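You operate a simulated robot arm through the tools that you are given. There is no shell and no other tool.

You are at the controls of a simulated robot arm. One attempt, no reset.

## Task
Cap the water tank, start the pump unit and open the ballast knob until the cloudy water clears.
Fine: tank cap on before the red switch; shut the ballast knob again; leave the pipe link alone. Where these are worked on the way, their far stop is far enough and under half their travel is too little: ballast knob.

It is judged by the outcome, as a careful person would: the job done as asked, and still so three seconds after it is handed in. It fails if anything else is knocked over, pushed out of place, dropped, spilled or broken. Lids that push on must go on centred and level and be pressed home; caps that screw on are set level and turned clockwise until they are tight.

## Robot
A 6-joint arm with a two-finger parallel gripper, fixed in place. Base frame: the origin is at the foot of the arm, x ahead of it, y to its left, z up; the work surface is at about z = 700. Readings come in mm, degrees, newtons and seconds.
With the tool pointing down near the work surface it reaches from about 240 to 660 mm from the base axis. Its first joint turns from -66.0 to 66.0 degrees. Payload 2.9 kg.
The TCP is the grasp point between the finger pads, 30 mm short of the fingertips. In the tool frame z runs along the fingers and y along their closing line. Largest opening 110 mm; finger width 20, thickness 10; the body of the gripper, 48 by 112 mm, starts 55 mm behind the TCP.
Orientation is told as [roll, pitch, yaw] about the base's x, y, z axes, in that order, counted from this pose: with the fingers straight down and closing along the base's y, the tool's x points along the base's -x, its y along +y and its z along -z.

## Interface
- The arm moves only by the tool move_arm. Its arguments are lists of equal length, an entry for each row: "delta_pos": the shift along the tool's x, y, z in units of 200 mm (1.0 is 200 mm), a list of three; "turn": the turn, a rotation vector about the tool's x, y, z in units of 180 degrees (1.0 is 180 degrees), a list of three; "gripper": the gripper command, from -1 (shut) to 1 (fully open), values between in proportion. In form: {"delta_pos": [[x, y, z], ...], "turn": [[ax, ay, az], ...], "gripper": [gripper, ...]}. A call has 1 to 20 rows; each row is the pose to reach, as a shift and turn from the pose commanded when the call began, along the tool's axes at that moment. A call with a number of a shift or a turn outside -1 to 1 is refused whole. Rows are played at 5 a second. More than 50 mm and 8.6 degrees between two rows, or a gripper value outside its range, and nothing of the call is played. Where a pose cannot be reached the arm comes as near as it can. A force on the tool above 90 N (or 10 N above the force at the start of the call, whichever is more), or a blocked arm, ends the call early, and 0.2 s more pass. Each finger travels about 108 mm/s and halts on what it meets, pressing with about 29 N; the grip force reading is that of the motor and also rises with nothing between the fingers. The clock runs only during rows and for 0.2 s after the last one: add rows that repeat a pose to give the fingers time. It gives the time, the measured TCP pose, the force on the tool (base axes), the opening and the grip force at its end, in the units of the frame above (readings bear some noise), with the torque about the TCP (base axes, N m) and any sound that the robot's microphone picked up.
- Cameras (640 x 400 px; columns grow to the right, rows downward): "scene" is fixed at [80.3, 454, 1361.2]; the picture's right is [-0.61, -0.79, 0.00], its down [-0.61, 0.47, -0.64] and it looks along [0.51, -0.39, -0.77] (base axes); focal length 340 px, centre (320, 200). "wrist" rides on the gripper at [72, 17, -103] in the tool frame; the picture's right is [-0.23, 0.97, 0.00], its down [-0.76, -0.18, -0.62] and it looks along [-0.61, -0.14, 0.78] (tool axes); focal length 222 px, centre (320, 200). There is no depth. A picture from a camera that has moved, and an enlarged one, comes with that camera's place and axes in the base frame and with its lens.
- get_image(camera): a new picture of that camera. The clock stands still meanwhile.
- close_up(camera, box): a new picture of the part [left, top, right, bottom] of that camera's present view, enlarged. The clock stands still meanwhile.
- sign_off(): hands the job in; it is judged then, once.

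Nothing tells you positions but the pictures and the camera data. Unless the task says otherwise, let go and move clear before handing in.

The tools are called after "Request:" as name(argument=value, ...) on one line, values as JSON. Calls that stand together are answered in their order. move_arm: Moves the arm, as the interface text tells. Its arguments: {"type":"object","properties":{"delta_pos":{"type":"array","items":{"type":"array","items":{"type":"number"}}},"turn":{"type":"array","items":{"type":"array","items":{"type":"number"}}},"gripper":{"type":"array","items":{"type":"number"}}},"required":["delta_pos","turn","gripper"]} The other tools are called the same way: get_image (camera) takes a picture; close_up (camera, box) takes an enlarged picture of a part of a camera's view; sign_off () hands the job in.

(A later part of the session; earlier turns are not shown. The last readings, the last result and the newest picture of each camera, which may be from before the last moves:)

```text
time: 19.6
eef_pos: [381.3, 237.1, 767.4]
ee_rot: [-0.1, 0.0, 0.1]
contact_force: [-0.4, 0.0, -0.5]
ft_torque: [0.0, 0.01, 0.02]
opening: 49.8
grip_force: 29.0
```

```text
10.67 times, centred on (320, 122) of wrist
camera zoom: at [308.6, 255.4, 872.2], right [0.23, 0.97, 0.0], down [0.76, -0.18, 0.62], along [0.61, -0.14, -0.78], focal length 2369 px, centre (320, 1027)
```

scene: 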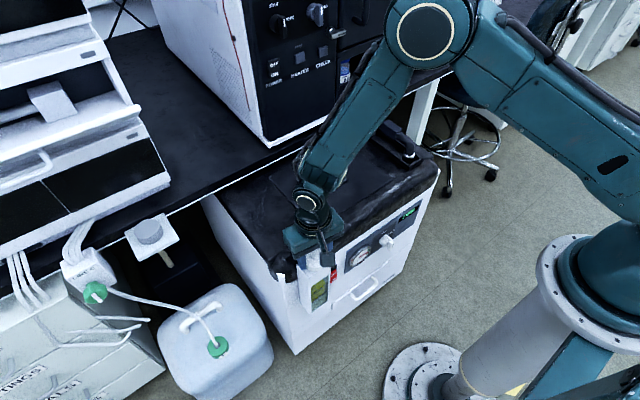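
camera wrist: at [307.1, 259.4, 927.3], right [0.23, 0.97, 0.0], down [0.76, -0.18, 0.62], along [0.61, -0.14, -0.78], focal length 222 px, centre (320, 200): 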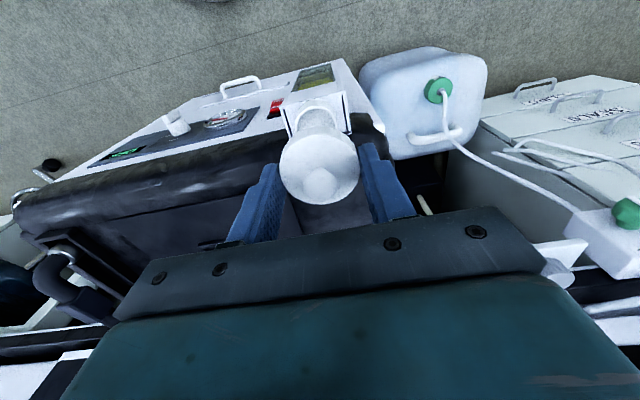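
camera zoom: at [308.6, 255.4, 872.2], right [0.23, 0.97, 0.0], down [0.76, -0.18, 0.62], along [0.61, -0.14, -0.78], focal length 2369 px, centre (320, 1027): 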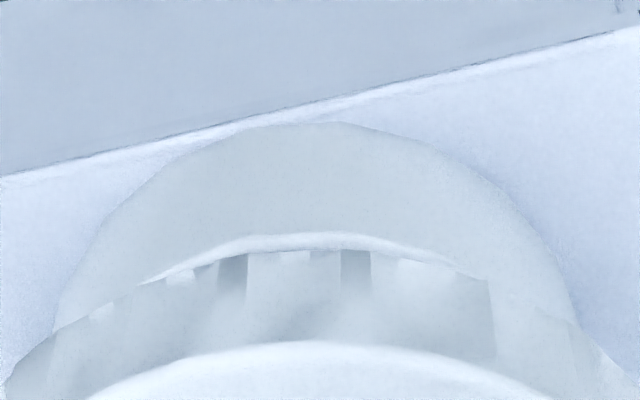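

I lower the cap to just above the rim so that the two edges can be compared directly.

Request:
move_arm(delta_pos=[[0, 0, 0.035], [0, 0, 0.065], [0, 0, 0.065]], turn=[[0, 0, 0], [0, 0, 0], [0, 0, 0]], gripper=[-0.3, -0.3, -0.3])

Request:
close_up(camera="scene", box=[304, 254, 328, 269])

Request:
close_up(camera="wrist", box=[290, 105, 350, 140])

Request:
close_up(camera="wrist", box=[270, 120, 370, 190])

```text
time: 20.4
eef_pos: [380.4, 235.8, 754.4]
ee_rot: [-0.1, 0.0, 0.2]
contact_force: [0.0, -0.2, -0.2]
ft_torque: [-0.03, 0.0, 0.0]
opening: 49.4
grip_force: 29.1
```

```text
16.00 times, centred on (316, 262) of scene
camera zoom: at [80.3, 454.0, 1361.2], right [-0.61, -0.79, 0.0], down [-0.61, 0.47, -0.64], along [0.51, -0.39, -0.77], focal length 5435 px, centre (384, -784)
```

zoom: 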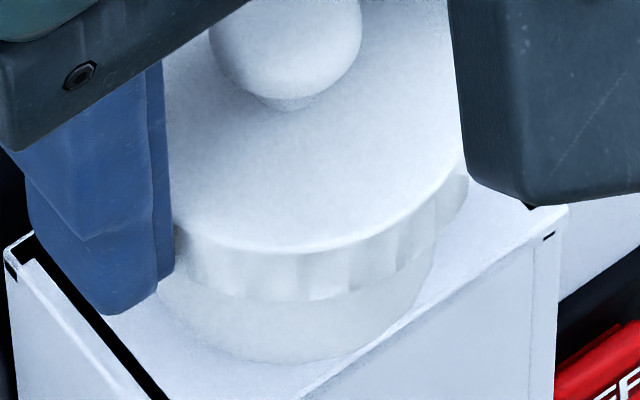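

```text
10.67 times, centred on (320, 122) of wrist
camera zoom: at [308.8, 255.0, 859.3], right [0.23, 0.97, 0.0], down [0.76, -0.18, 0.62], along [0.61, -0.14, -0.78], focal length 2369 px, centre (320, 1027)
```

zoom: 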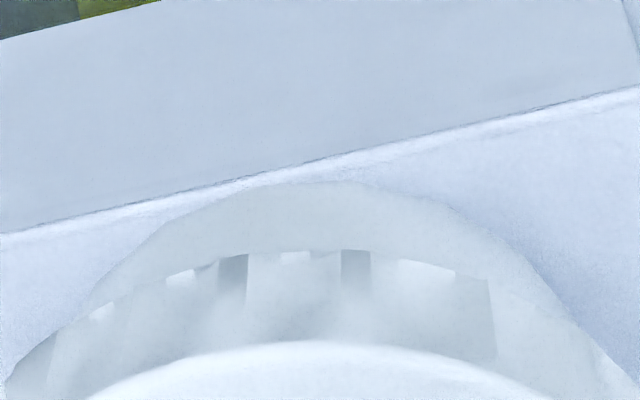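

```text
5.71 times, centred on (320, 155) of wrist
camera zoom: at [308.8, 255.0, 859.3], right [0.23, 0.97, 0.0], down [0.76, -0.18, 0.62], along [0.61, -0.14, -0.78], focal length 1269 px, centre (320, 457)
```

zoom: 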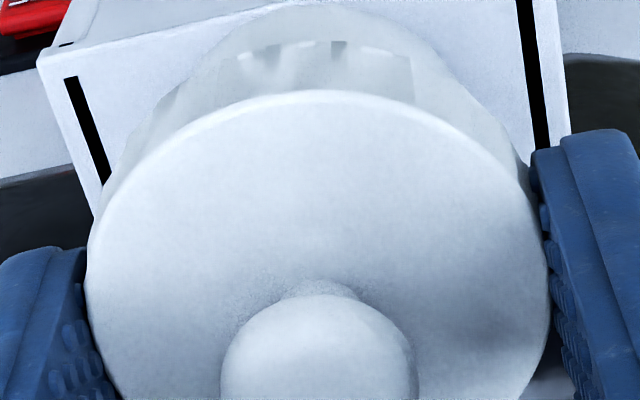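

Combining both views, the cap should go about 1 mm in +x and half a millimetre in −y, close to where the first snap happened. I make that shift and press down again in small steps, without any twist.

Request:
move_arm(delta_pos=[[-0.0055, -0.002, 0.0], [-0.0055, -0.002, 0.02], [-0.0055, -0.002, 0.04], [-0.0055, -0.002, 0.055], [-0.0055, -0.002, 0.06], [-0.0055, -0.002, 0.065], [-0.0055, -0.002, 0.07], [-0.0055, -0.002, 0.07]], turn=[[0, 0, 0], [0, 0, 0], [0, 0, 0], [0, 0, 0], [0, 0, 0], [0, 0, 0], [0, 0, 0], [0, 0, 0]], gripper=[-0.3, -0.3, -0.3, -0.3, -0.3, -0.3, -0.3, -0.3])

```text
time: 22.2
eef_pos: [382.9, 237.4, 740.8]
ee_rot: [0.0, -0.1, 0.1]
contact_force: [-0.2, 0.3, 0.0]
ft_torque: [0.0, 0.03, -0.01]
opening: 49.7
grip_force: 28.5
```

Request:
move_arm(delta_pos=[[0, 0, 0.003], [0, 0, 0.006], [0, 0, 0.009], [0, 0, 0.009]], turn=[[0, 0, 0], [0, 0, 0], [0, 0, 0], [0, 0, 0]], gripper=[-0.3, -0.3, -0.3, -0.3])

```text
time: 23.2
eef_pos: [380.6, 238.4, 739.2]
ee_rot: [-0.1, 0.1, 0.1]
contact_force: [-14.7, 1.2, 27.7]
ft_torque: [0.0, 0.41, -0.05]
opening: 49.7
grip_force: 29.2
heard: snap
```

The snap came again, at about 28 N. This time I simply open the fingers in place without lifting or twisting.

Request:
move_arm(delta_pos=[[0, 0, 0], [0, 0, 0], [0, 0, 0]], turn=[[0, 0, 0], [0, 0, 0], [0, 0, 0]], gripper=[0.3, 0.3, 0.3])

Request:
close_up(camera="wrist", box=[270, 120, 370, 190])

Request:
close_up(camera="scene", box=[304, 254, 328, 269])

```text
time: 24.0
eef_pos: [381.5, 236.7, 739.2]
ee_rot: [-0.1, 0.0, 0.1]
contact_force: [0.7, -0.5, 0.8]
ft_torque: [0.02, 0.01, -0.01]
opening: 71.6
grip_force: 0.0
```

```text
5.71 times, centred on (320, 155) of wrist
camera zoom: at [310.1, 254.5, 843.1], right [0.23, 0.97, 0.0], down [0.76, -0.18, 0.62], along [0.61, -0.14, -0.78], focal length 1269 px, centre (320, 457)
```

zoom: 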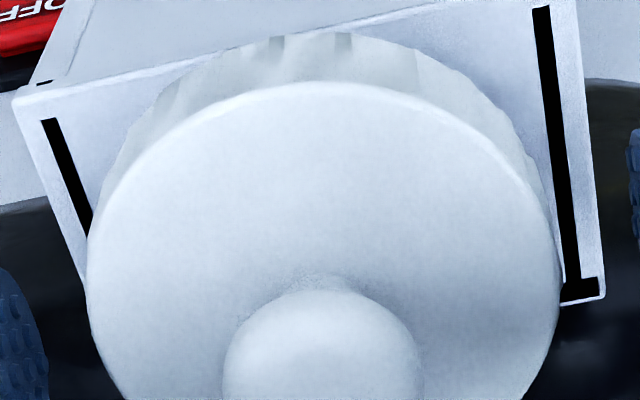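

```text
16.00 times, centred on (316, 262) of scene
camera zoom: at [80.3, 454.0, 1361.2], right [-0.61, -0.79, 0.0], down [-0.61, 0.47, -0.64], along [0.51, -0.39, -0.77], focal length 5435 px, centre (384, -784)
```

zoom: 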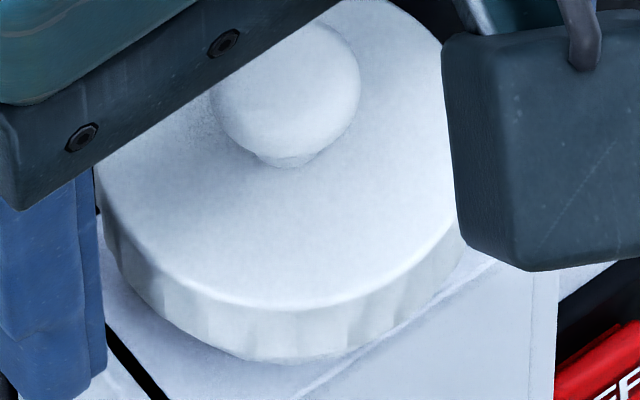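

The fingers are open and no second snap was heard. I lift clear straight up and inspect how the cap sits.

Request:
move_arm(delta_pos=[[0, 0, -0.05], [0, 0, -0.15], [0, 0, -0.3], [0, 0, -0.5], [0.1, -0.1, -0.6], [0.1, -0.2, -0.6], [0.1, -0.2, -0.6]], turn=[[0, 0, 0], [0, 0, 0], [0, 0, 0], [0, 0, 0], [0, 0, 0], [0, 0, 0], [0, 0, 0]], gripper=[0.3, 0.3, 0.3, 0.3, 0.3, 0.3, 0.3])

Request:
close_up(camera="scene", box=[298, 244, 346, 274])

Request:
get_image(camera="wrist")

```text
time: 25.6
eef_pos: [361.1, 197.1, 859.2]
ee_rot: [-0.1, -0.1, 0.1]
contact_force: [-0.4, 0.2, 0.2]
ft_torque: [0.0, 0.02, -0.01]
opening: 71.7
grip_force: 0.1
```

```text
13.33 times, centred on (322, 259) of scene
camera zoom: at [80.3, 454.0, 1361.2], right [-0.61, -0.79, 0.0], down [-0.61, 0.47, -0.64], along [0.51, -0.39, -0.77], focal length 4529 px, centre (293, -587)
```

zoom: 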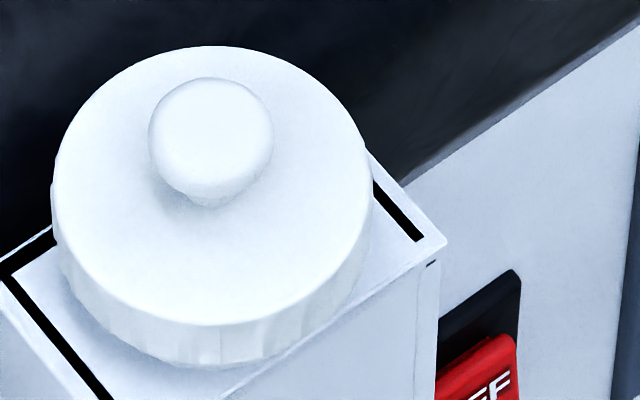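

```text
taken
camera wrist: at [289.7, 214.5, 963.5], right [0.23, 0.97, 0.0], down [0.76, -0.18, 0.62], along [0.61, -0.14, -0.78], focal length 222 px, centre (320, 200)
```

wrist: 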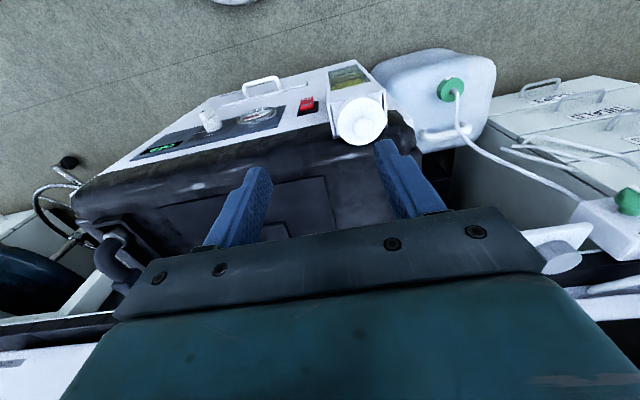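

The cap sits level and concentric on the neck, and no parts have moved. Next I bring the wrist camera closer to the front face to study the red switch and the ballast knob.

Request:
move_arm(delta_pos=[[0.08, -0.01, 0.1], [0.16, -0.02, 0.2], [0.24, -0.03, 0.3], [0.31, -0.035, 0.4], [0.31, -0.035, 0.4]], turn=[[0, 0, 0], [0, 0, 0], [0, 0, 0], [0, 0, 0], [0, 0, 0]], gripper=[0.3, 0.3, 0.3, 0.3, 0.3])

Request:
get_image(camera="wrist")

Request:
close_up(camera="wrist", box=[200, 110, 360, 210])

Request:
close_up(camera="scene", box=[320, 215, 420, 290])

```text
time: 26.8
eef_pos: [299.3, 190.0, 777.7]
ee_rot: [-0.1, 0.1, 0.0]
contact_force: [-0.2, 0.6, 0.2]
ft_torque: [0.03, 0.03, 0.03]
opening: 71.5
grip_force: 0.1
```

```text
taken
camera wrist: at [227.7, 208.6, 882.8], right [0.23, 0.97, 0.0], down [0.76, -0.18, 0.62], along [0.61, -0.14, -0.78], focal length 222 px, centre (320, 200)
```

wrist: 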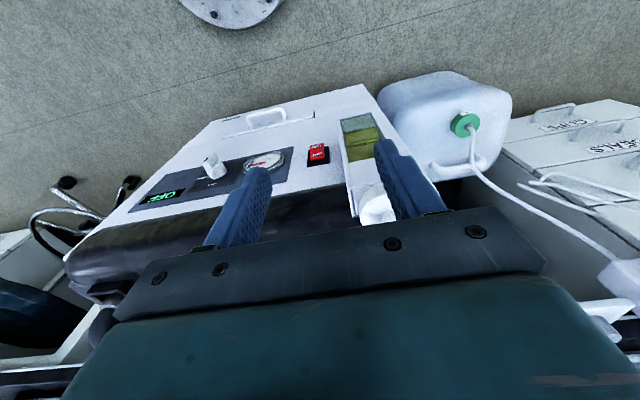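

```text
4.00 times, centred on (280, 160) of wrist
camera zoom: at [227.7, 208.6, 882.8], right [0.23, 0.97, 0.0], down [0.76, -0.18, 0.62], along [0.61, -0.14, -0.78], focal length 888 px, centre (480, 360)
```

zoom: 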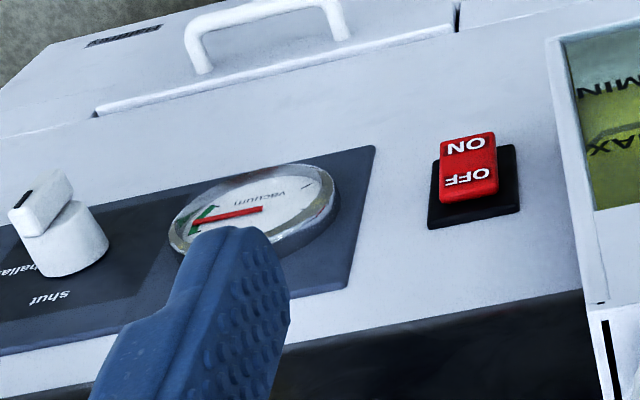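

```text
5.33 times, centred on (370, 252) of scene
camera zoom: at [80.3, 454.0, 1361.2], right [-0.61, -0.79, 0.0], down [-0.61, 0.47, -0.64], along [0.51, -0.39, -0.77], focal length 1812 px, centre (53, -80)
```

zoom: 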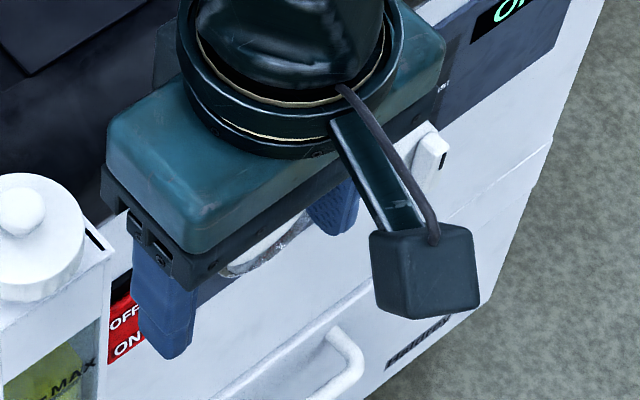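

The red rocker is near (393, 165, 537) with its lower ON half standing proud, and the knob's labels read "shut" above and "ballast" to its right. I'll zoom in on both to understand the shapes.

Request:
close_up(camera="wrist", box=[190, 145, 240, 195])

Request:
close_up(camera="wrist", box=[295, 135, 345, 175])

```text
8.00 times, centred on (215, 170) of wrist
camera zoom: at [227.7, 208.6, 882.8], right [0.23, 0.97, 0.0], down [0.76, -0.18, 0.62], along [0.61, -0.14, -0.78], focal length 1777 px, centre (1160, 440)
```

zoom: 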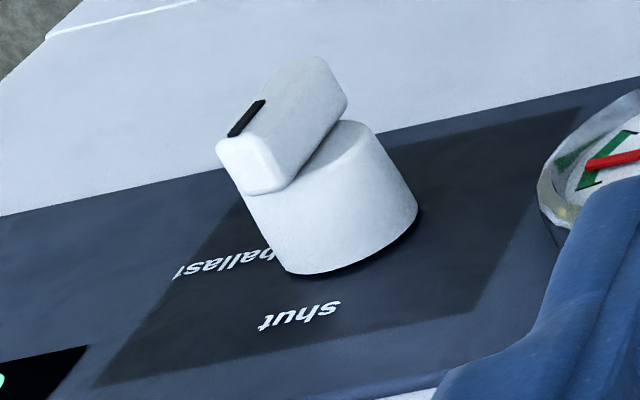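

```text
10.00 times, centred on (320, 155) of wrist
camera zoom: at [227.7, 208.6, 882.8], right [0.23, 0.97, 0.0], down [0.76, -0.18, 0.62], along [0.61, -0.14, -0.78], focal length 2221 px, centre (320, 650)
```

zoom: 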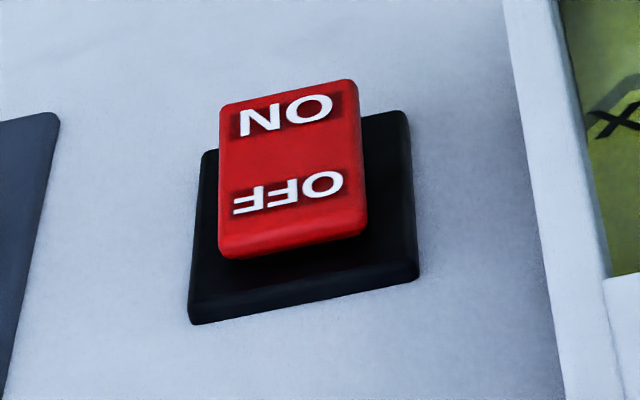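

The switch's ON half is near (391, 165, 527) and stands proud; pressing it needs the fingertips leaning forward. I close the fingers and tilt the tool 45° so they point forward and down, well in front of the unit.

Request:
move_arm(delta_pos=[[0.02, -0.02, 0], [0.04, -0.04, 0], [0.06, -0.06, 0], [0.08, -0.08, 0], [0.1, -0.1, 0], [0.1, -0.12, 0], [0.1, -0.14, 0], [0.1, -0.14, 0]], turn=[[0, -0.042, 0], [0, -0.084, 0], [0, -0.126, 0], [0, -0.168, 0], [0, -0.21, 0], [0, -0.25, 0], [0, -0.25, 0], [0, -0.25, 0]], gripper=[-0.2, -0.6, -1, -1, -1, -1, -1, -1])

Request:
get_image(camera="wrist")

Request:
get_image(camera="scene")

```text
time: 28.6
eef_pos: [282.2, 167.9, 776.3]
ee_rot: [-0.1, -44.9, 0.1]
contact_force: [-0.2, -0.5, -1.1]
ft_torque: [0.0, 0.02, -0.01]
opening: 0.0
grip_force: 28.9
out of reach, approached as far as the arm can: row 6, 7, 8
```

```text
taken
camera wrist: at [158.5, 185.7, 800.1], right [0.16, 0.97, 0.16], down [0.1, -0.18, 0.98], along [0.98, -0.14, -0.12], focal length 222 px, centre (320, 200)
```

wrist: 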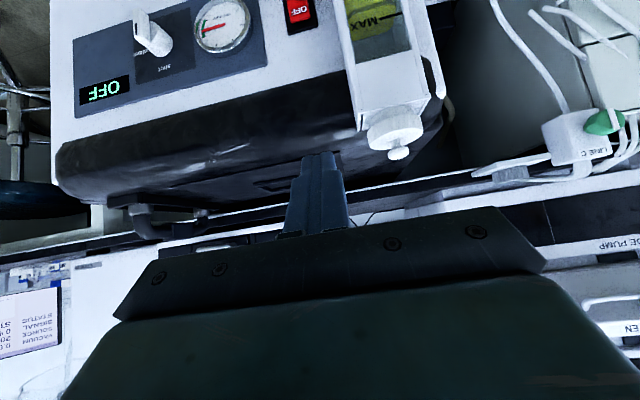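

```text
taken
```

scene: 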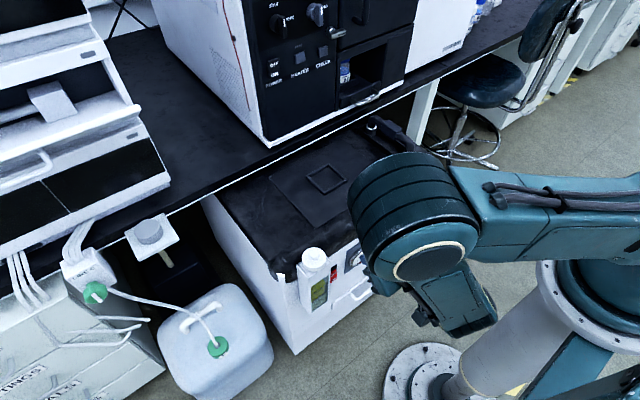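

The tilted pose is nearly reached; it is only slightly too close to the base. I move forward a little and descend in front of the unit, keeping well clear of its face, and watch reach messages.

Request:
move_arm(delta_pos=[[0, 0, 0.1414], [0.0354, 0, 0.318], [0.1944, 0, 0.477], [0.3535, 0, 0.6364], [0.4915, 0, 0.774], [0.4915, 0, 0.774]], turn=[[0, 0, 0], [0, 0, 0], [0, 0, 0], [0, 0, 0], [0, 0, 0], [0, 0, 0]], gripper=[-1, -1, -1, -1, -1, -1])

Request:
get_image(camera="wrist")

Request:
get_image(camera="scene")

```text
time: 30.0
eef_pos: [321.4, 167.5, 598.0]
ee_rot: [-0.1, -45.0, 0.1]
contact_force: [-0.2, 0.1, 0.3]
ft_torque: [0.0, 0.0, -0.03]
opening: 0.1
grip_force: 29.1
```

```text
taken
camera wrist: at [197.5, 185.2, 620.9], right [0.16, 0.97, 0.16], down [0.1, -0.18, 0.98], along [0.98, -0.14, -0.12], focal length 222 px, centre (320, 200)
```

wrist: 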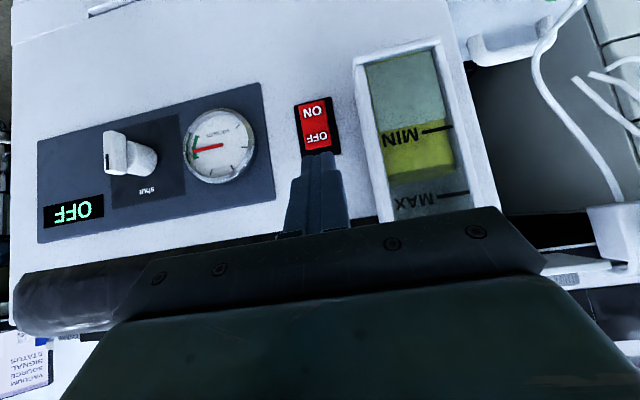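

```text
taken
```

scene: 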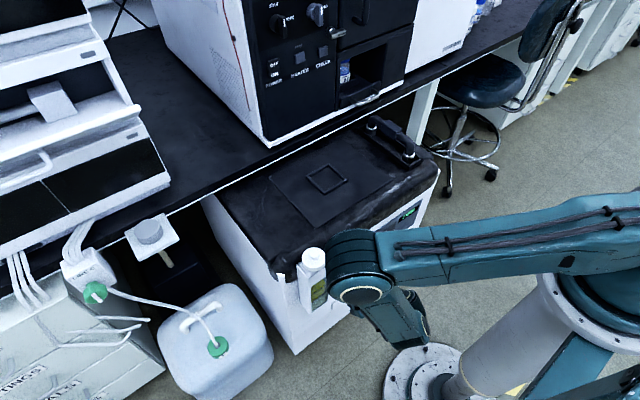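

Now I have a clear frontal view of the switch, gauge and knob. I zoom in on them for exact positions.

Request:
close_up(camera="wrist", box=[275, 80, 365, 180])

Request:
close_up(camera="wrist", box=[85, 105, 205, 205])

Request:
close_up(camera="wrist", box=[340, 20, 520, 220])

```text
4.00 times, centred on (320, 130) of wrist
camera zoom: at [197.5, 185.2, 620.9], right [0.16, 0.97, 0.16], down [0.1, -0.18, 0.98], along [0.98, -0.14, -0.12], focal length 888 px, centre (320, 480)
```

zoom: 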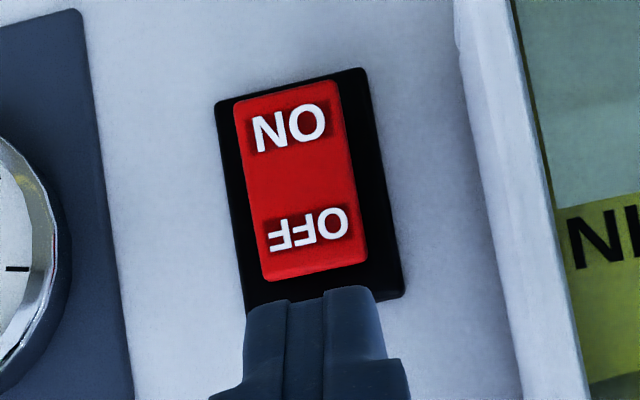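

```text
4.00 times, centred on (145, 155) of wrist
camera zoom: at [197.5, 185.2, 620.9], right [0.16, 0.97, 0.16], down [0.1, -0.18, 0.98], along [0.98, -0.14, -0.12], focal length 888 px, centre (1020, 380)
```

zoom: 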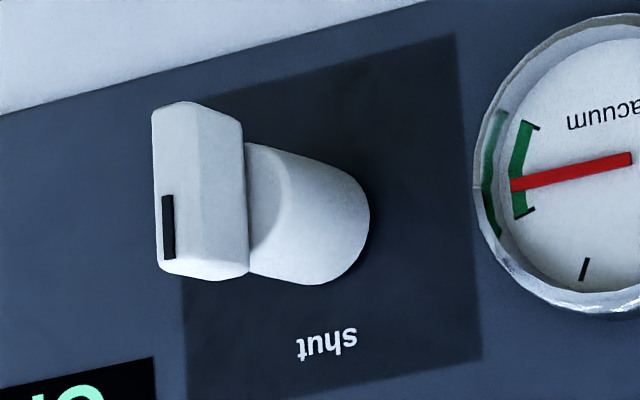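

```text
2.00 times, centred on (430, 120) of wrist
camera zoom: at [197.5, 185.2, 620.9], right [0.16, 0.97, 0.16], down [0.1, -0.18, 0.98], along [0.98, -0.14, -0.12], focal length 444 px, centre (100, 360)
```

zoom: 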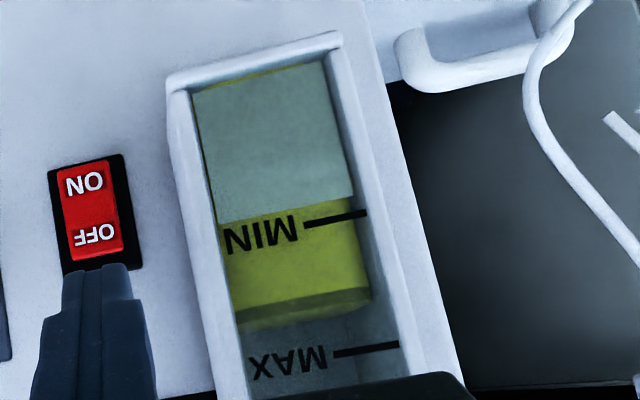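

The rocker's ON half is at about (398, 162.5, 508), and the knob bar stands vertical (pointing to "shut") at x ≈ 368–383, y ≈ −36, z ≈ 497–536. I tilt further to 60° for more clearance from the tank and line up in front of the ON half.

Request:
move_arm(delta_pos=[[0.05, -0.008, 0.075], [0.1, -0.016, 0.15], [0.15, -0.025, 0.225], [0.2015, -0.025, 0.3005], [0.2015, -0.025, 0.3005]], turn=[[0, -0.02, 0], [0, -0.04, 0], [0, -0.06, 0], [0, -0.0833, 0], [0, -0.0833, 0]], gripper=[-1, -1, -1, -1, -1])

Request:
get_image(camera="wrist")

Request:
get_image(camera="scene")

```text
time: 31.2
eef_pos: [337.0, 161.8, 528.0]
ee_rot: [-0.1, -60.1, 0.1]
contact_force: [0.1, 0.4, -0.5]
ft_torque: [0.01, -0.03, -0.02]
opening: 0.1
grip_force: 29.4
```

```text
taken
camera wrist: at [211.7, 179.8, 517.3], right [0.11, 0.97, 0.2], down [-0.16, -0.18, 0.97], along [0.98, -0.14, 0.14], focal length 222 px, centre (320, 200)
```

wrist: 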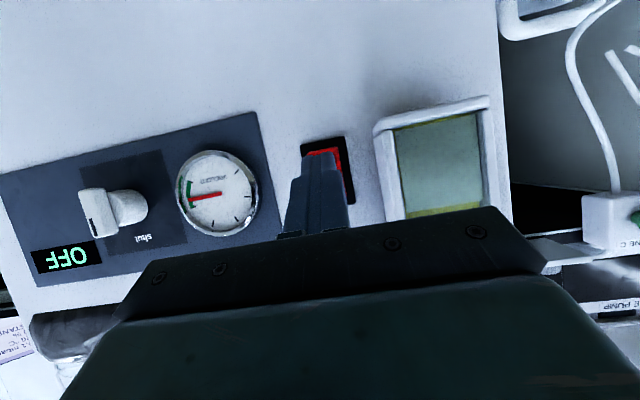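

```text
taken
```

scene: 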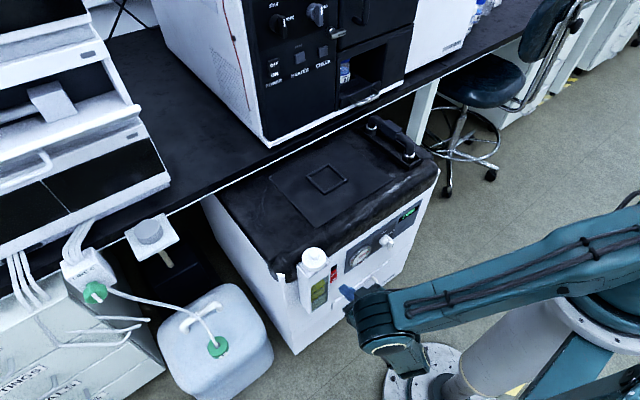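

The 60° pose is reached in front of the switch. I zoom in to check where the fingertips will meet the rocker.

Request:
close_up(camera="wrist", box=[270, 120, 380, 220])

Request:
close_up(camera="scene", box=[310, 250, 374, 310])

```text
4.00 times, centred on (325, 170) of wrist
camera zoom: at [211.7, 179.8, 517.3], right [0.11, 0.97, 0.2], down [-0.16, -0.18, 0.97], along [0.98, -0.14, 0.14], focal length 888 px, centre (300, 320)
```

zoom: 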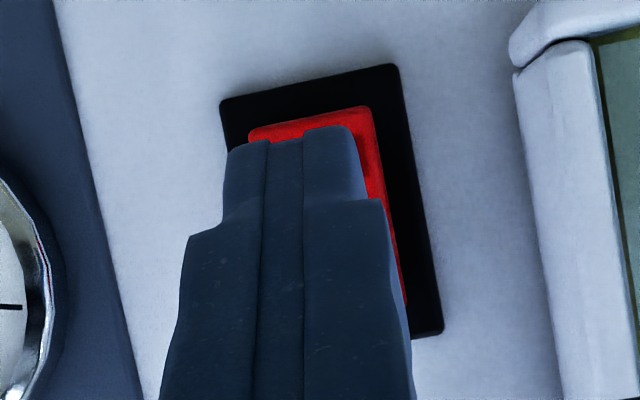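

```text
6.67 times, centred on (342, 280) of scene
camera zoom: at [80.3, 454.0, 1361.2], right [-0.61, -0.79, 0.0], down [-0.61, 0.47, -0.64], along [0.51, -0.39, -0.77], focal length 2264 px, centre (173, -333)
```

zoom: 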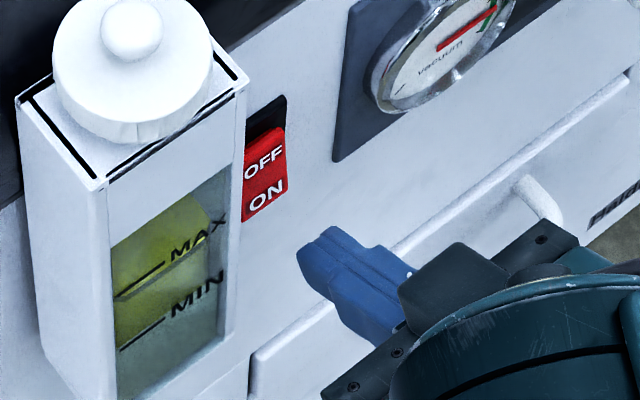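

The rocker spans z ≈ 503–547 and y ≈ 150–176. I lower so the fingertip edge meets the ON half near z = 509 and move to just short of contact.

Request:
move_arm(delta_pos=[[0.052, 0, 0.03], [0.02, 0, 0.08], [-0.008, 0, 0.134], [-0.008, 0, 0.134]], turn=[[0, 0, 0], [0, 0, 0], [0, 0, 0], [0, 0, 0]], gripper=[-1, -1, -1, -1])

Request:
close_up(camera="scene", box=[310, 250, 374, 310])

Request:
close_up(camera="wrist", box=[270, 120, 380, 220])

```text
time: 32.2
eef_pos: [361.8, 160.8, 514.6]
ee_rot: [-0.2, -59.9, 0.3]
contact_force: [0.2, -0.1, 0.1]
ft_torque: [-0.02, 0.0, -0.03]
opening: 0.4
grip_force: 29.1
```

```text
6.67 times, centred on (342, 280) of scene
camera zoom: at [80.3, 454.0, 1361.2], right [-0.61, -0.79, 0.0], down [-0.61, 0.47, -0.64], along [0.51, -0.39, -0.77], focal length 2264 px, centre (173, -333)
```

zoom: 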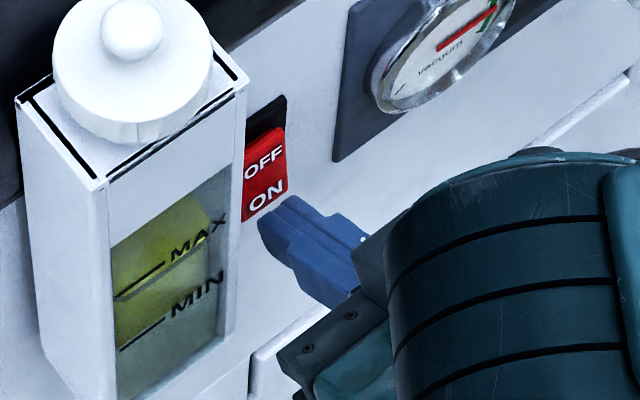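

```text
4.00 times, centred on (325, 170) of wrist
camera zoom: at [236.0, 179.8, 505.9], right [0.11, 0.97, 0.2], down [-0.16, -0.18, 0.97], along [0.98, -0.14, 0.13], focal length 888 px, centre (300, 320)
```

zoom: 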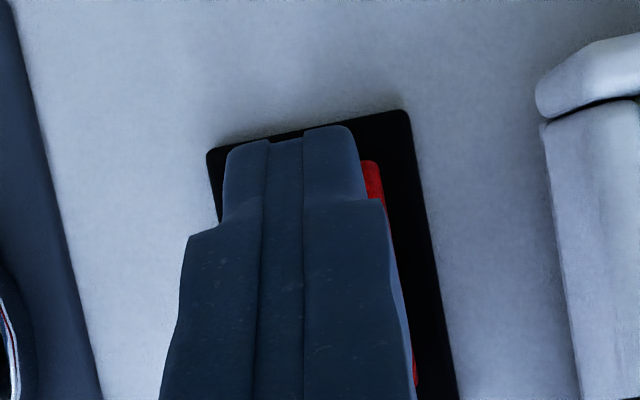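

The fingertip edge is just short of the ON half, around 6 mm above its lower end. I advance in 1 mm steps and listen for the switch.

Request:
move_arm(delta_pos=[[-0.0025, 0, 0.00433], [-0.005, 0, 0.00866], [-0.0075, 0, 0.013], [-0.01, 0, 0.01732], [-0.0125, 0, 0.02165], [-0.0125, 0, 0.02165]], turn=[[0, 0, 0], [0, 0, 0], [0, 0, 0], [0, 0, 0], [0, 0, 0], [0, 0, 0]], gripper=[-1, -1, -1, -1, -1, -1])

```text
time: 33.6
eef_pos: [366.1, 163.6, 514.6]
ee_rot: [0.0, -59.9, 0.1]
contact_force: [0.3, -0.2, 0.9]
ft_torque: [-0.02, -0.01, 0.0]
opening: 0.2
grip_force: 29.1
```

Request:
move_arm(delta_pos=[[-0.0025, 0, 0.00433], [-0.005, 0, 0.00866], [-0.0075, 0, 0.013], [-0.0075, 0, 0.013]], turn=[[0, 0, 0], [0, 0, 0], [0, 0, 0], [0, 0, 0]], gripper=[-1, -1, -1, -1])

```text
time: 34.6
eef_pos: [367.6, 160.7, 514.2]
ee_rot: [-0.3, -59.7, 0.5]
contact_force: [-37.6, 5.4, 9.6]
ft_torque: [-0.18, -0.04, 0.11]
opening: 0.0
grip_force: 29.0
```

Contact with 38 N and no click yet. I look before pushing further.

Request:
close_up(camera="scene", box=[310, 250, 374, 310])

Request:
close_up(camera="wrist", box=[270, 120, 380, 220])

Request:
close_up(camera="wrist", box=[0, 100, 280, 300])

```text
6.67 times, centred on (342, 280) of scene
camera zoom: at [79.7, 454.0, 1361.2], right [-0.61, -0.79, 0.0], down [-0.61, 0.47, -0.64], along [0.51, -0.39, -0.77], focal length 2264 px, centre (173, -333)
```

zoom: 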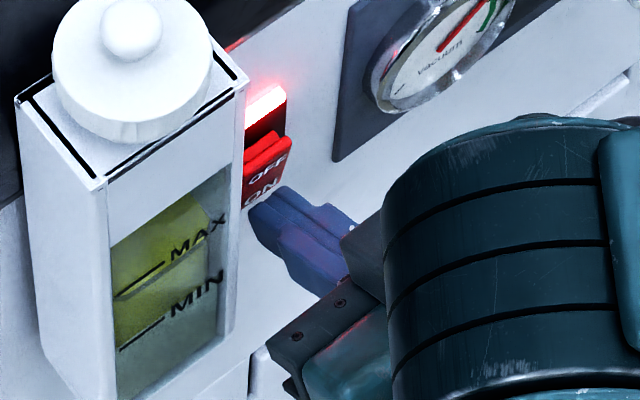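

```text
4.00 times, centred on (325, 170) of wrist
camera zoom: at [241.9, 179.3, 504.8], right [0.11, 0.97, 0.19], down [-0.15, -0.18, 0.97], along [0.98, -0.14, 0.13], focal length 888 px, centre (300, 320)
```

zoom: 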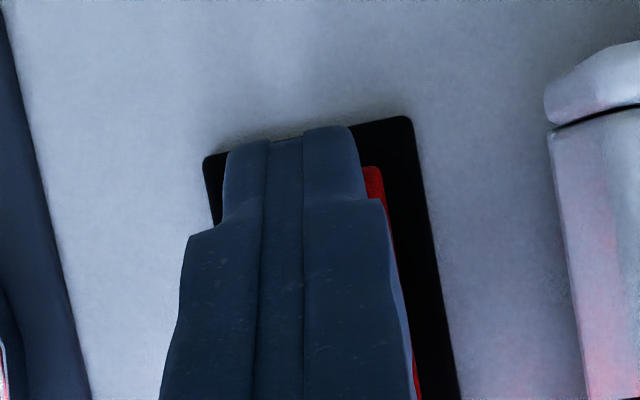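

```text
2.00 times, centred on (140, 200) of wrist
camera zoom: at [241.9, 179.3, 504.8], right [0.11, 0.97, 0.19], down [-0.15, -0.18, 0.97], along [0.98, -0.14, 0.13], focal length 444 px, centre (680, 200)
```

zoom: 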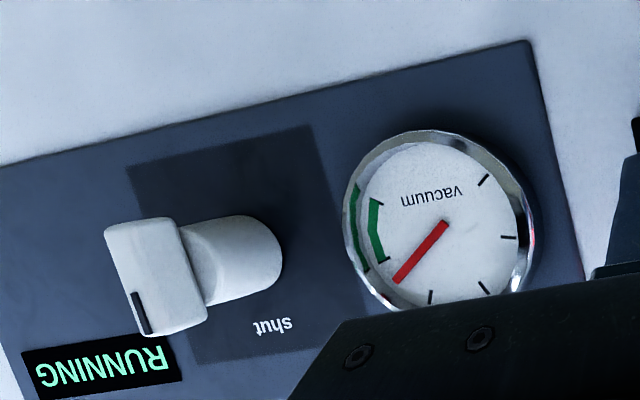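

The display now reads "RUNNING" and the switch lamp is lit, with the cap already on. I back the fingertips away from the switch and look at the tank and gauge.

Request:
move_arm(delta_pos=[[0.0125, 0, -0.0217], [0.05, 0, -0.0866], [0.1, 0, -0.173], [0.125, 0, -0.2165], [0.125, 0, -0.2165]], turn=[[0, 0, 0], [0, 0, 0], [0, 0, 0], [0, 0, 0], [0, 0, 0]], gripper=[-1, -1, -1, -1, -1])

Request:
get_image(camera="wrist")

Request:
close_up(camera="scene", box=[280, 220, 440, 320])

```text
time: 35.8
eef_pos: [319.2, 162.1, 515.0]
ee_rot: [-0.1, -60.0, 0.1]
contact_force: [0.2, -0.2, -0.5]
ft_torque: [0.0, 0.0, -0.03]
opening: 0.1
grip_force: 29.2
```

```text
taken
camera wrist: at [193.5, 180.0, 505.7], right [0.11, 0.97, 0.2], down [-0.16, -0.18, 0.97], along [0.98, -0.14, 0.14], focal length 222 px, centre (320, 200)
```

wrist: 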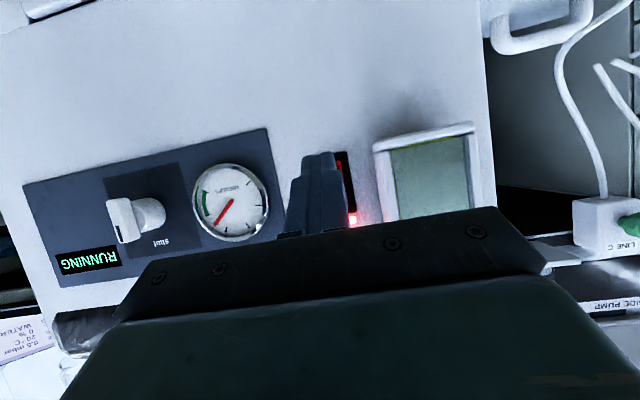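

```text
4.00 times, centred on (360, 270) of scene
camera zoom: at [80.3, 454.0, 1361.2], right [-0.61, -0.79, 0.0], down [-0.61, 0.47, -0.64], along [0.51, -0.39, -0.77], focal length 1359 px, centre (160, -80)
```

zoom: 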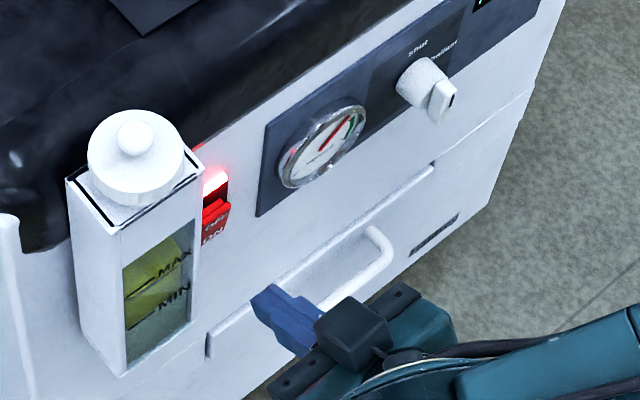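

The switch stays down and the pump is running. Now I move sideways in front of the ballast knob, staying short of it, and open the fingers partly.

Request:
move_arm(delta_pos=[[-0.01, -0.2, 0.01], [-0.015, -0.4, 0.02], [-0.02, -0.6, 0.03], [-0.02, -0.8, 0.03], [-0.02, -0.98, 0.03], [-0.02, -0.98, 0.03]], turn=[[0, 0, 0], [0, 0, 0], [0, 0, 0], [0, 0, 0], [0, 0, 0], [0, 0, 0]], gripper=[-1, -1, -0.7, -0.35, -0.35, -0.35])

Request:
get_image(camera="wrist")

Request:
get_image(camera="scene")

```text
time: 36.8
eef_pos: [378.0, 37.3, 520.0]
ee_rot: [-1.4, -58.6, 4.1]
contact_force: [-4.8, -1.0, 0.4]
ft_torque: [-0.07, 0.03, -0.16]
opening: 36.7
grip_force: 0.4
out of reach, approached as far as the arm can: row 1, 2, 3, 4, 5
stopped in row 5: the force on the tool passed its limit at 136 N (the readings are from after the stop); the commanded pose is now the measured one
```

```text
taken
camera wrist: at [251.8, 48.4, 513.7], right [0.07, 0.98, 0.18], down [-0.13, -0.17, 0.98], along [0.99, -0.09, 0.11], focal length 222 px, centre (320, 200)
```

wrist: 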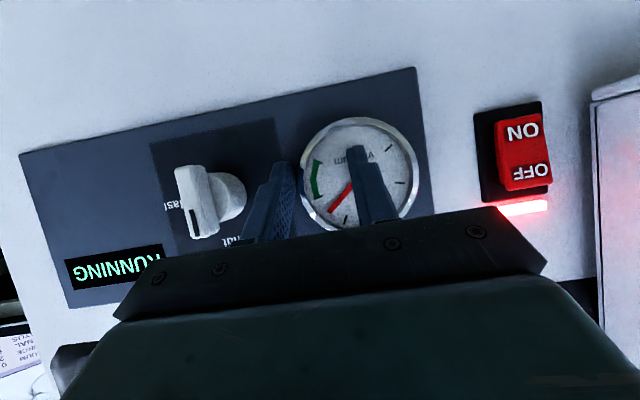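

```text
taken
```

scene: 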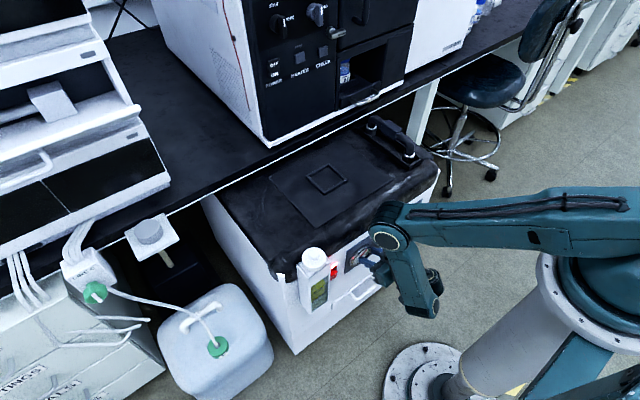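

The arm could not hold that pose so close in: it was carried outward and the fingertips bumped the gauge, stopping the call. I back straight off by easing the tilt so the wrist gains room, then inspect the gauge for damage.

Request:
move_arm(delta_pos=[[0.007, 0, -0.031], [0.014, 0, -0.0617], [0.0335, 0, -0.132], [0.053, 0, -0.202], [0.053, 0, -0.202]], turn=[[0, 0.022, 0], [0, 0.044, 0], [0, 0.088, 0], [0, 0.13, 0], [0, 0.13, 0]], gripper=[-0.35, -0.35, -0.35, -0.35, -0.35])

Request:
get_image(camera="wrist")

Request:
close_up(camera="scene", box=[320, 210, 420, 290])

```text
time: 38.0
eef_pos: [339.3, 35.7, 533.1]
ee_rot: [-0.9, -35.3, 3.4]
contact_force: [-0.9, 0.0, 0.6]
ft_torque: [-0.01, 0.0, 0.03]
opening: 35.8
grip_force: 0.1
```

```text
taken
camera wrist: at [219.9, 47.9, 577.0], right [0.14, 0.98, 0.12], down [0.27, -0.15, 0.95], along [0.95, -0.1, -0.29], focal length 222 px, centre (320, 200)
```

wrist: 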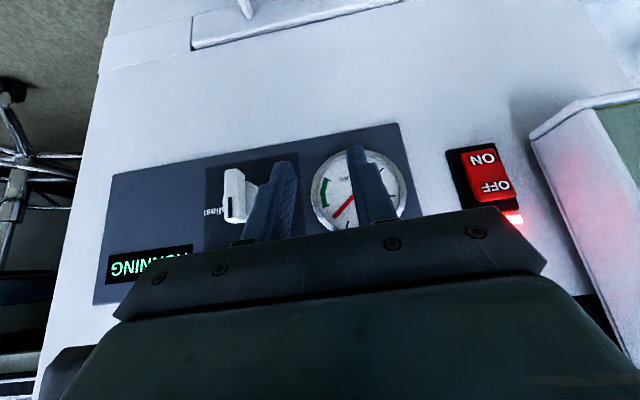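

```text
5.00 times, centred on (370, 250) of scene
camera zoom: at [80.3, 454.0, 1361.2], right [-0.61, -0.79, 0.0], down [-0.61, 0.47, -0.64], along [0.51, -0.39, -0.77], focal length 1698 px, centre (70, -50)
```

zoom: 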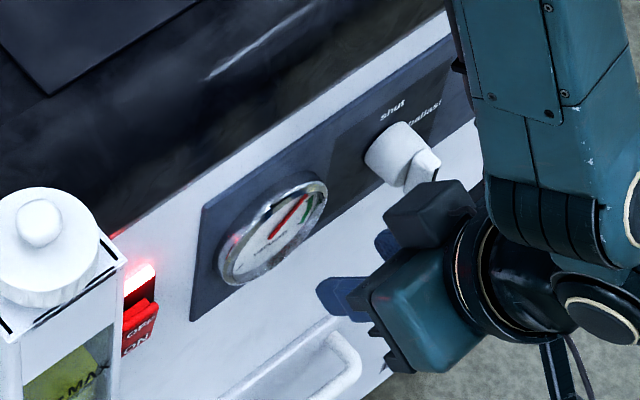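

The gauge looks intact and its needle still reads normally, and the knob is still at "shut". With a gentler 35° tilt the reach is fine, so I'll push the knob's bar with closed fingertips; first I rise and square up the tool.

Request:
move_arm(delta_pos=[[-0.083, -0.05, -0.079], [-0.166, -0.103, -0.158], [-0.166, -0.103, -0.158], [-0.166, -0.103, -0.158]], turn=[[0.0055, 0, 0.0077], [0.0109, 0, 0.0154], [0.0109, 0, 0.0154], [0.0109, 0, 0.0154]], gripper=[-0.7, -1, -1, -1])

Request:
get_image(camera="wrist")

Request:
close_up(camera="wrist", box=[200, 90, 440, 240])

```text
time: 39.0
eef_pos: [349.8, 17.2, 577.3]
ee_rot: [-0.9, -35.4, 0.1]
contact_force: [-0.3, -0.2, 0.0]
ft_torque: [0.0, 0.02, 0.01]
opening: 0.3
grip_force: 28.2
```

```text
taken
camera wrist: at [230.9, 35.7, 622.1], right [0.19, 0.97, 0.12], down [0.26, -0.17, 0.95], along [0.95, -0.15, -0.28], focal length 222 px, centre (320, 200)
```

wrist: 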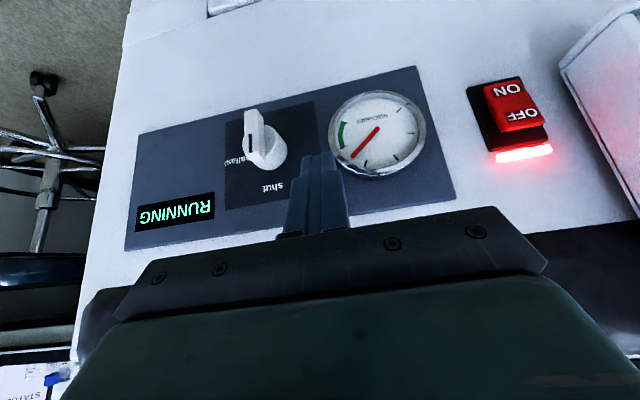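

```text
2.67 times, centred on (320, 165) of wrist
camera zoom: at [230.9, 35.7, 622.1], right [0.19, 0.97, 0.12], down [0.26, -0.17, 0.95], along [0.95, -0.15, -0.28], focal length 592 px, centre (320, 293)
```

zoom: 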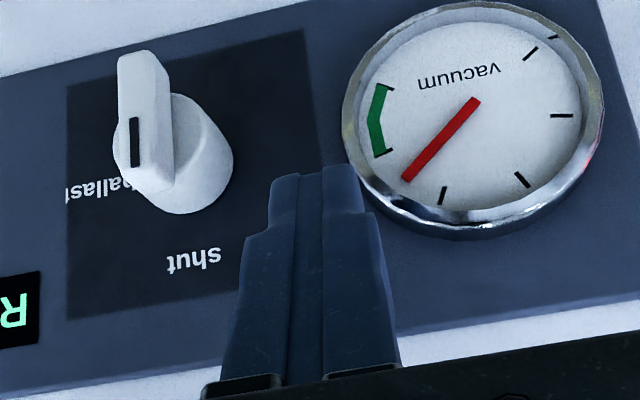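

The knob is clearly in view with its bar upright. I bring the closed fingertips to the +y side of the bar's upper half, about 4 mm away, and check.

Request:
move_arm(delta_pos=[[-0.004, -0.09, 0.003], [-0.008, -0.1725, 0.006], [0.03, -0.1725, 0.055], [0.064, -0.1725, 0.1077], [0.064, -0.1725, 0.1077]], turn=[[0, 0, 0], [0, 0, 0], [0, 0, 0], [0, 0, 0], [0, 0, 0]], gripper=[-1, -1, -1, -1, -1])

Request:
close_up(camera="wrist", box=[220, 90, 400, 210])

Request:
close_up(camera="scene", box=[350, 200, 430, 270])

```text
time: 40.2
eef_pos: [351.1, -19.2, 553.8]
ee_rot: [-0.9, -35.4, 0.0]
contact_force: [0.5, 0.1, -0.4]
ft_torque: [-0.01, 0.01, 0.02]
opening: 0.0
grip_force: 28.5
```

```text
3.33 times, centred on (310, 150) of wrist
camera zoom: at [232.4, 0.6, 596.8], right [0.19, 0.97, 0.12], down [0.26, -0.17, 0.95], along [0.95, -0.15, -0.28], focal length 740 px, centre (353, 367)
```

zoom: 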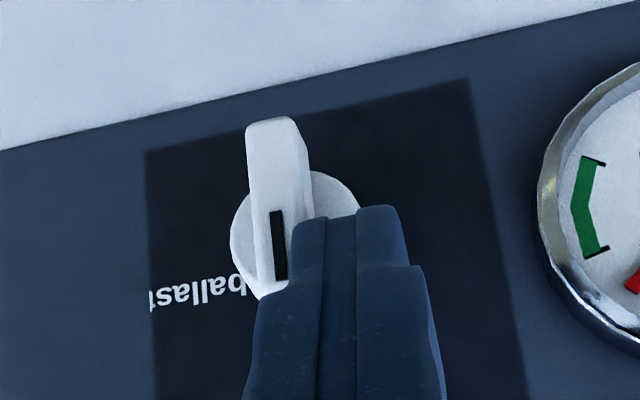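

```text
5.71 times, centred on (390, 235) of scene
camera zoom: at [80.3, 454.0, 1361.2], right [-0.61, -0.79, 0.0], down [-0.61, 0.47, -0.64], along [0.51, -0.39, -0.77], focal length 1941 px, centre (-80, 0)
```

zoom: 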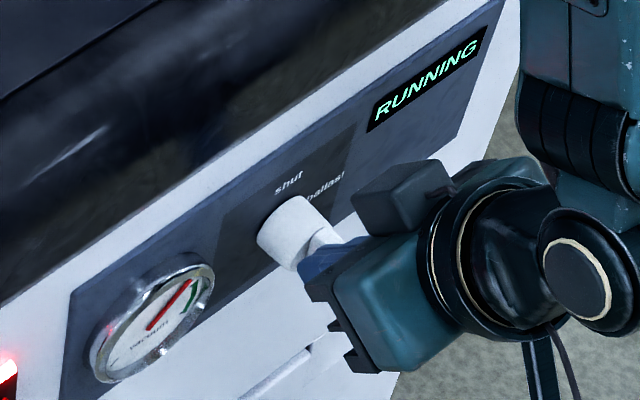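

The finger sits right beside the bar's upper half. I push it in −y by small steps and read the force.

Request:
move_arm(delta_pos=[[0, -0.01, 0], [0, -0.02, 0], [0, -0.03, 0], [0, -0.04, 0], [0, -0.05, 0], [0, -0.05, 0]], turn=[[0, 0, 0], [0, 0, 0], [0, 0, 0], [0, 0, 0], [0, 0, 0], [0, 0, 0]], gripper=[-1, -1, -1, -1, -1, -1])

Request:
close_up(camera="wrist", box=[220, 90, 400, 210])

```text
time: 41.6
eef_pos: [350.2, -28.1, 553.5]
ee_rot: [-0.9, -35.3, 0.0]
contact_force: [0.1, 0.6, 0.3]
ft_torque: [0.0, 0.04, -0.02]
opening: 0.0
grip_force: 29.0
```

```text
3.33 times, centred on (310, 150) of wrist
camera zoom: at [231.8, -9.1, 596.9], right [0.19, 0.97, 0.12], down [0.26, -0.17, 0.95], along [0.95, -0.15, -0.29], focal length 740 px, centre (353, 367)
```

zoom: 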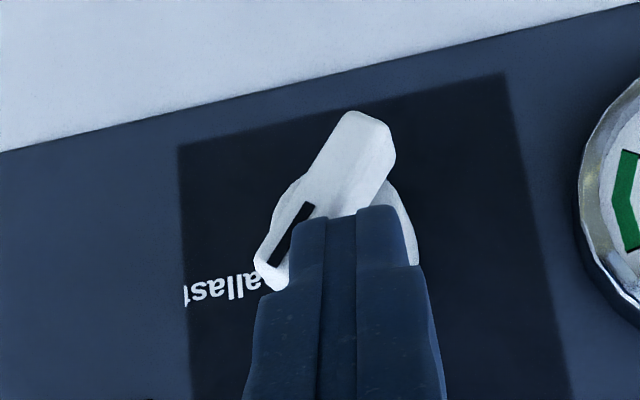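

The bar turns easily towards "ballast" with almost no force. I continue along the arc, going −y and slightly down.

Request:
move_arm(delta_pos=[[0.0015, -0.01, 0.002], [0.0029, -0.02, 0.0041], [0.0058, -0.04, 0.0082], [0.0101, -0.06, 0.0143], [0.0145, -0.075, 0.0204], [0.0174, -0.085, 0.0245], [0.0174, -0.085, 0.0245]], turn=[[0, 0, 0], [0, 0, 0], [0, 0, 0], [0, 0, 0], [0, 0, 0], [0, 0, 0], [0, 0, 0]], gripper=[-1, -1, -1, -1, -1, -1, -1])

Request:
close_up(camera="wrist", box=[220, 90, 400, 210])

Request:
close_up(camera="scene", box=[350, 200, 430, 270])

```text
time: 43.2
eef_pos: [351.1, -45.7, 547.1]
ee_rot: [-0.8, -35.5, 0.0]
contact_force: [0.0, 0.5, -0.1]
ft_torque: [-0.01, -0.01, 0.0]
opening: 0.1
grip_force: 28.5
```

```text
3.33 times, centred on (310, 150) of wrist
camera zoom: at [231.8, -26.4, 591.2], right [0.19, 0.97, 0.12], down [0.26, -0.17, 0.95], along [0.95, -0.15, -0.28], focal length 740 px, centre (353, 367)
```

zoom: 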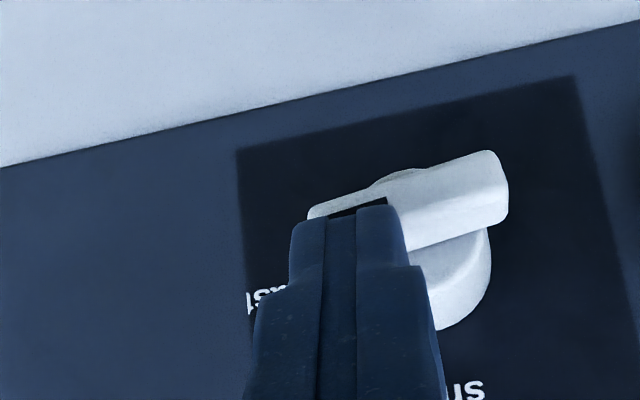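

```text
5.71 times, centred on (390, 235) of scene
camera zoom: at [80.3, 454.0, 1361.2], right [-0.61, -0.79, 0.0], down [-0.61, 0.47, -0.64], along [0.51, -0.39, -0.77], focal length 1941 px, centre (-80, 0)
```

zoom: 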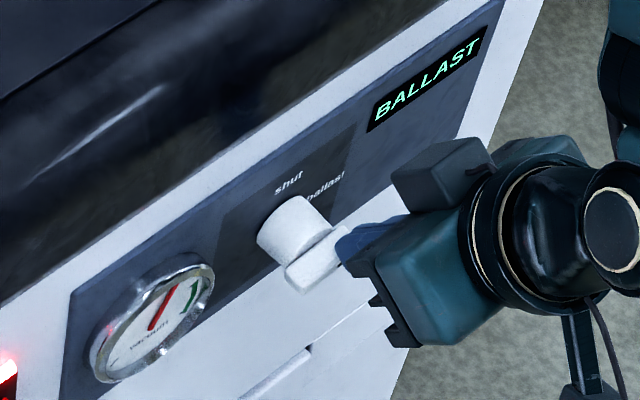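

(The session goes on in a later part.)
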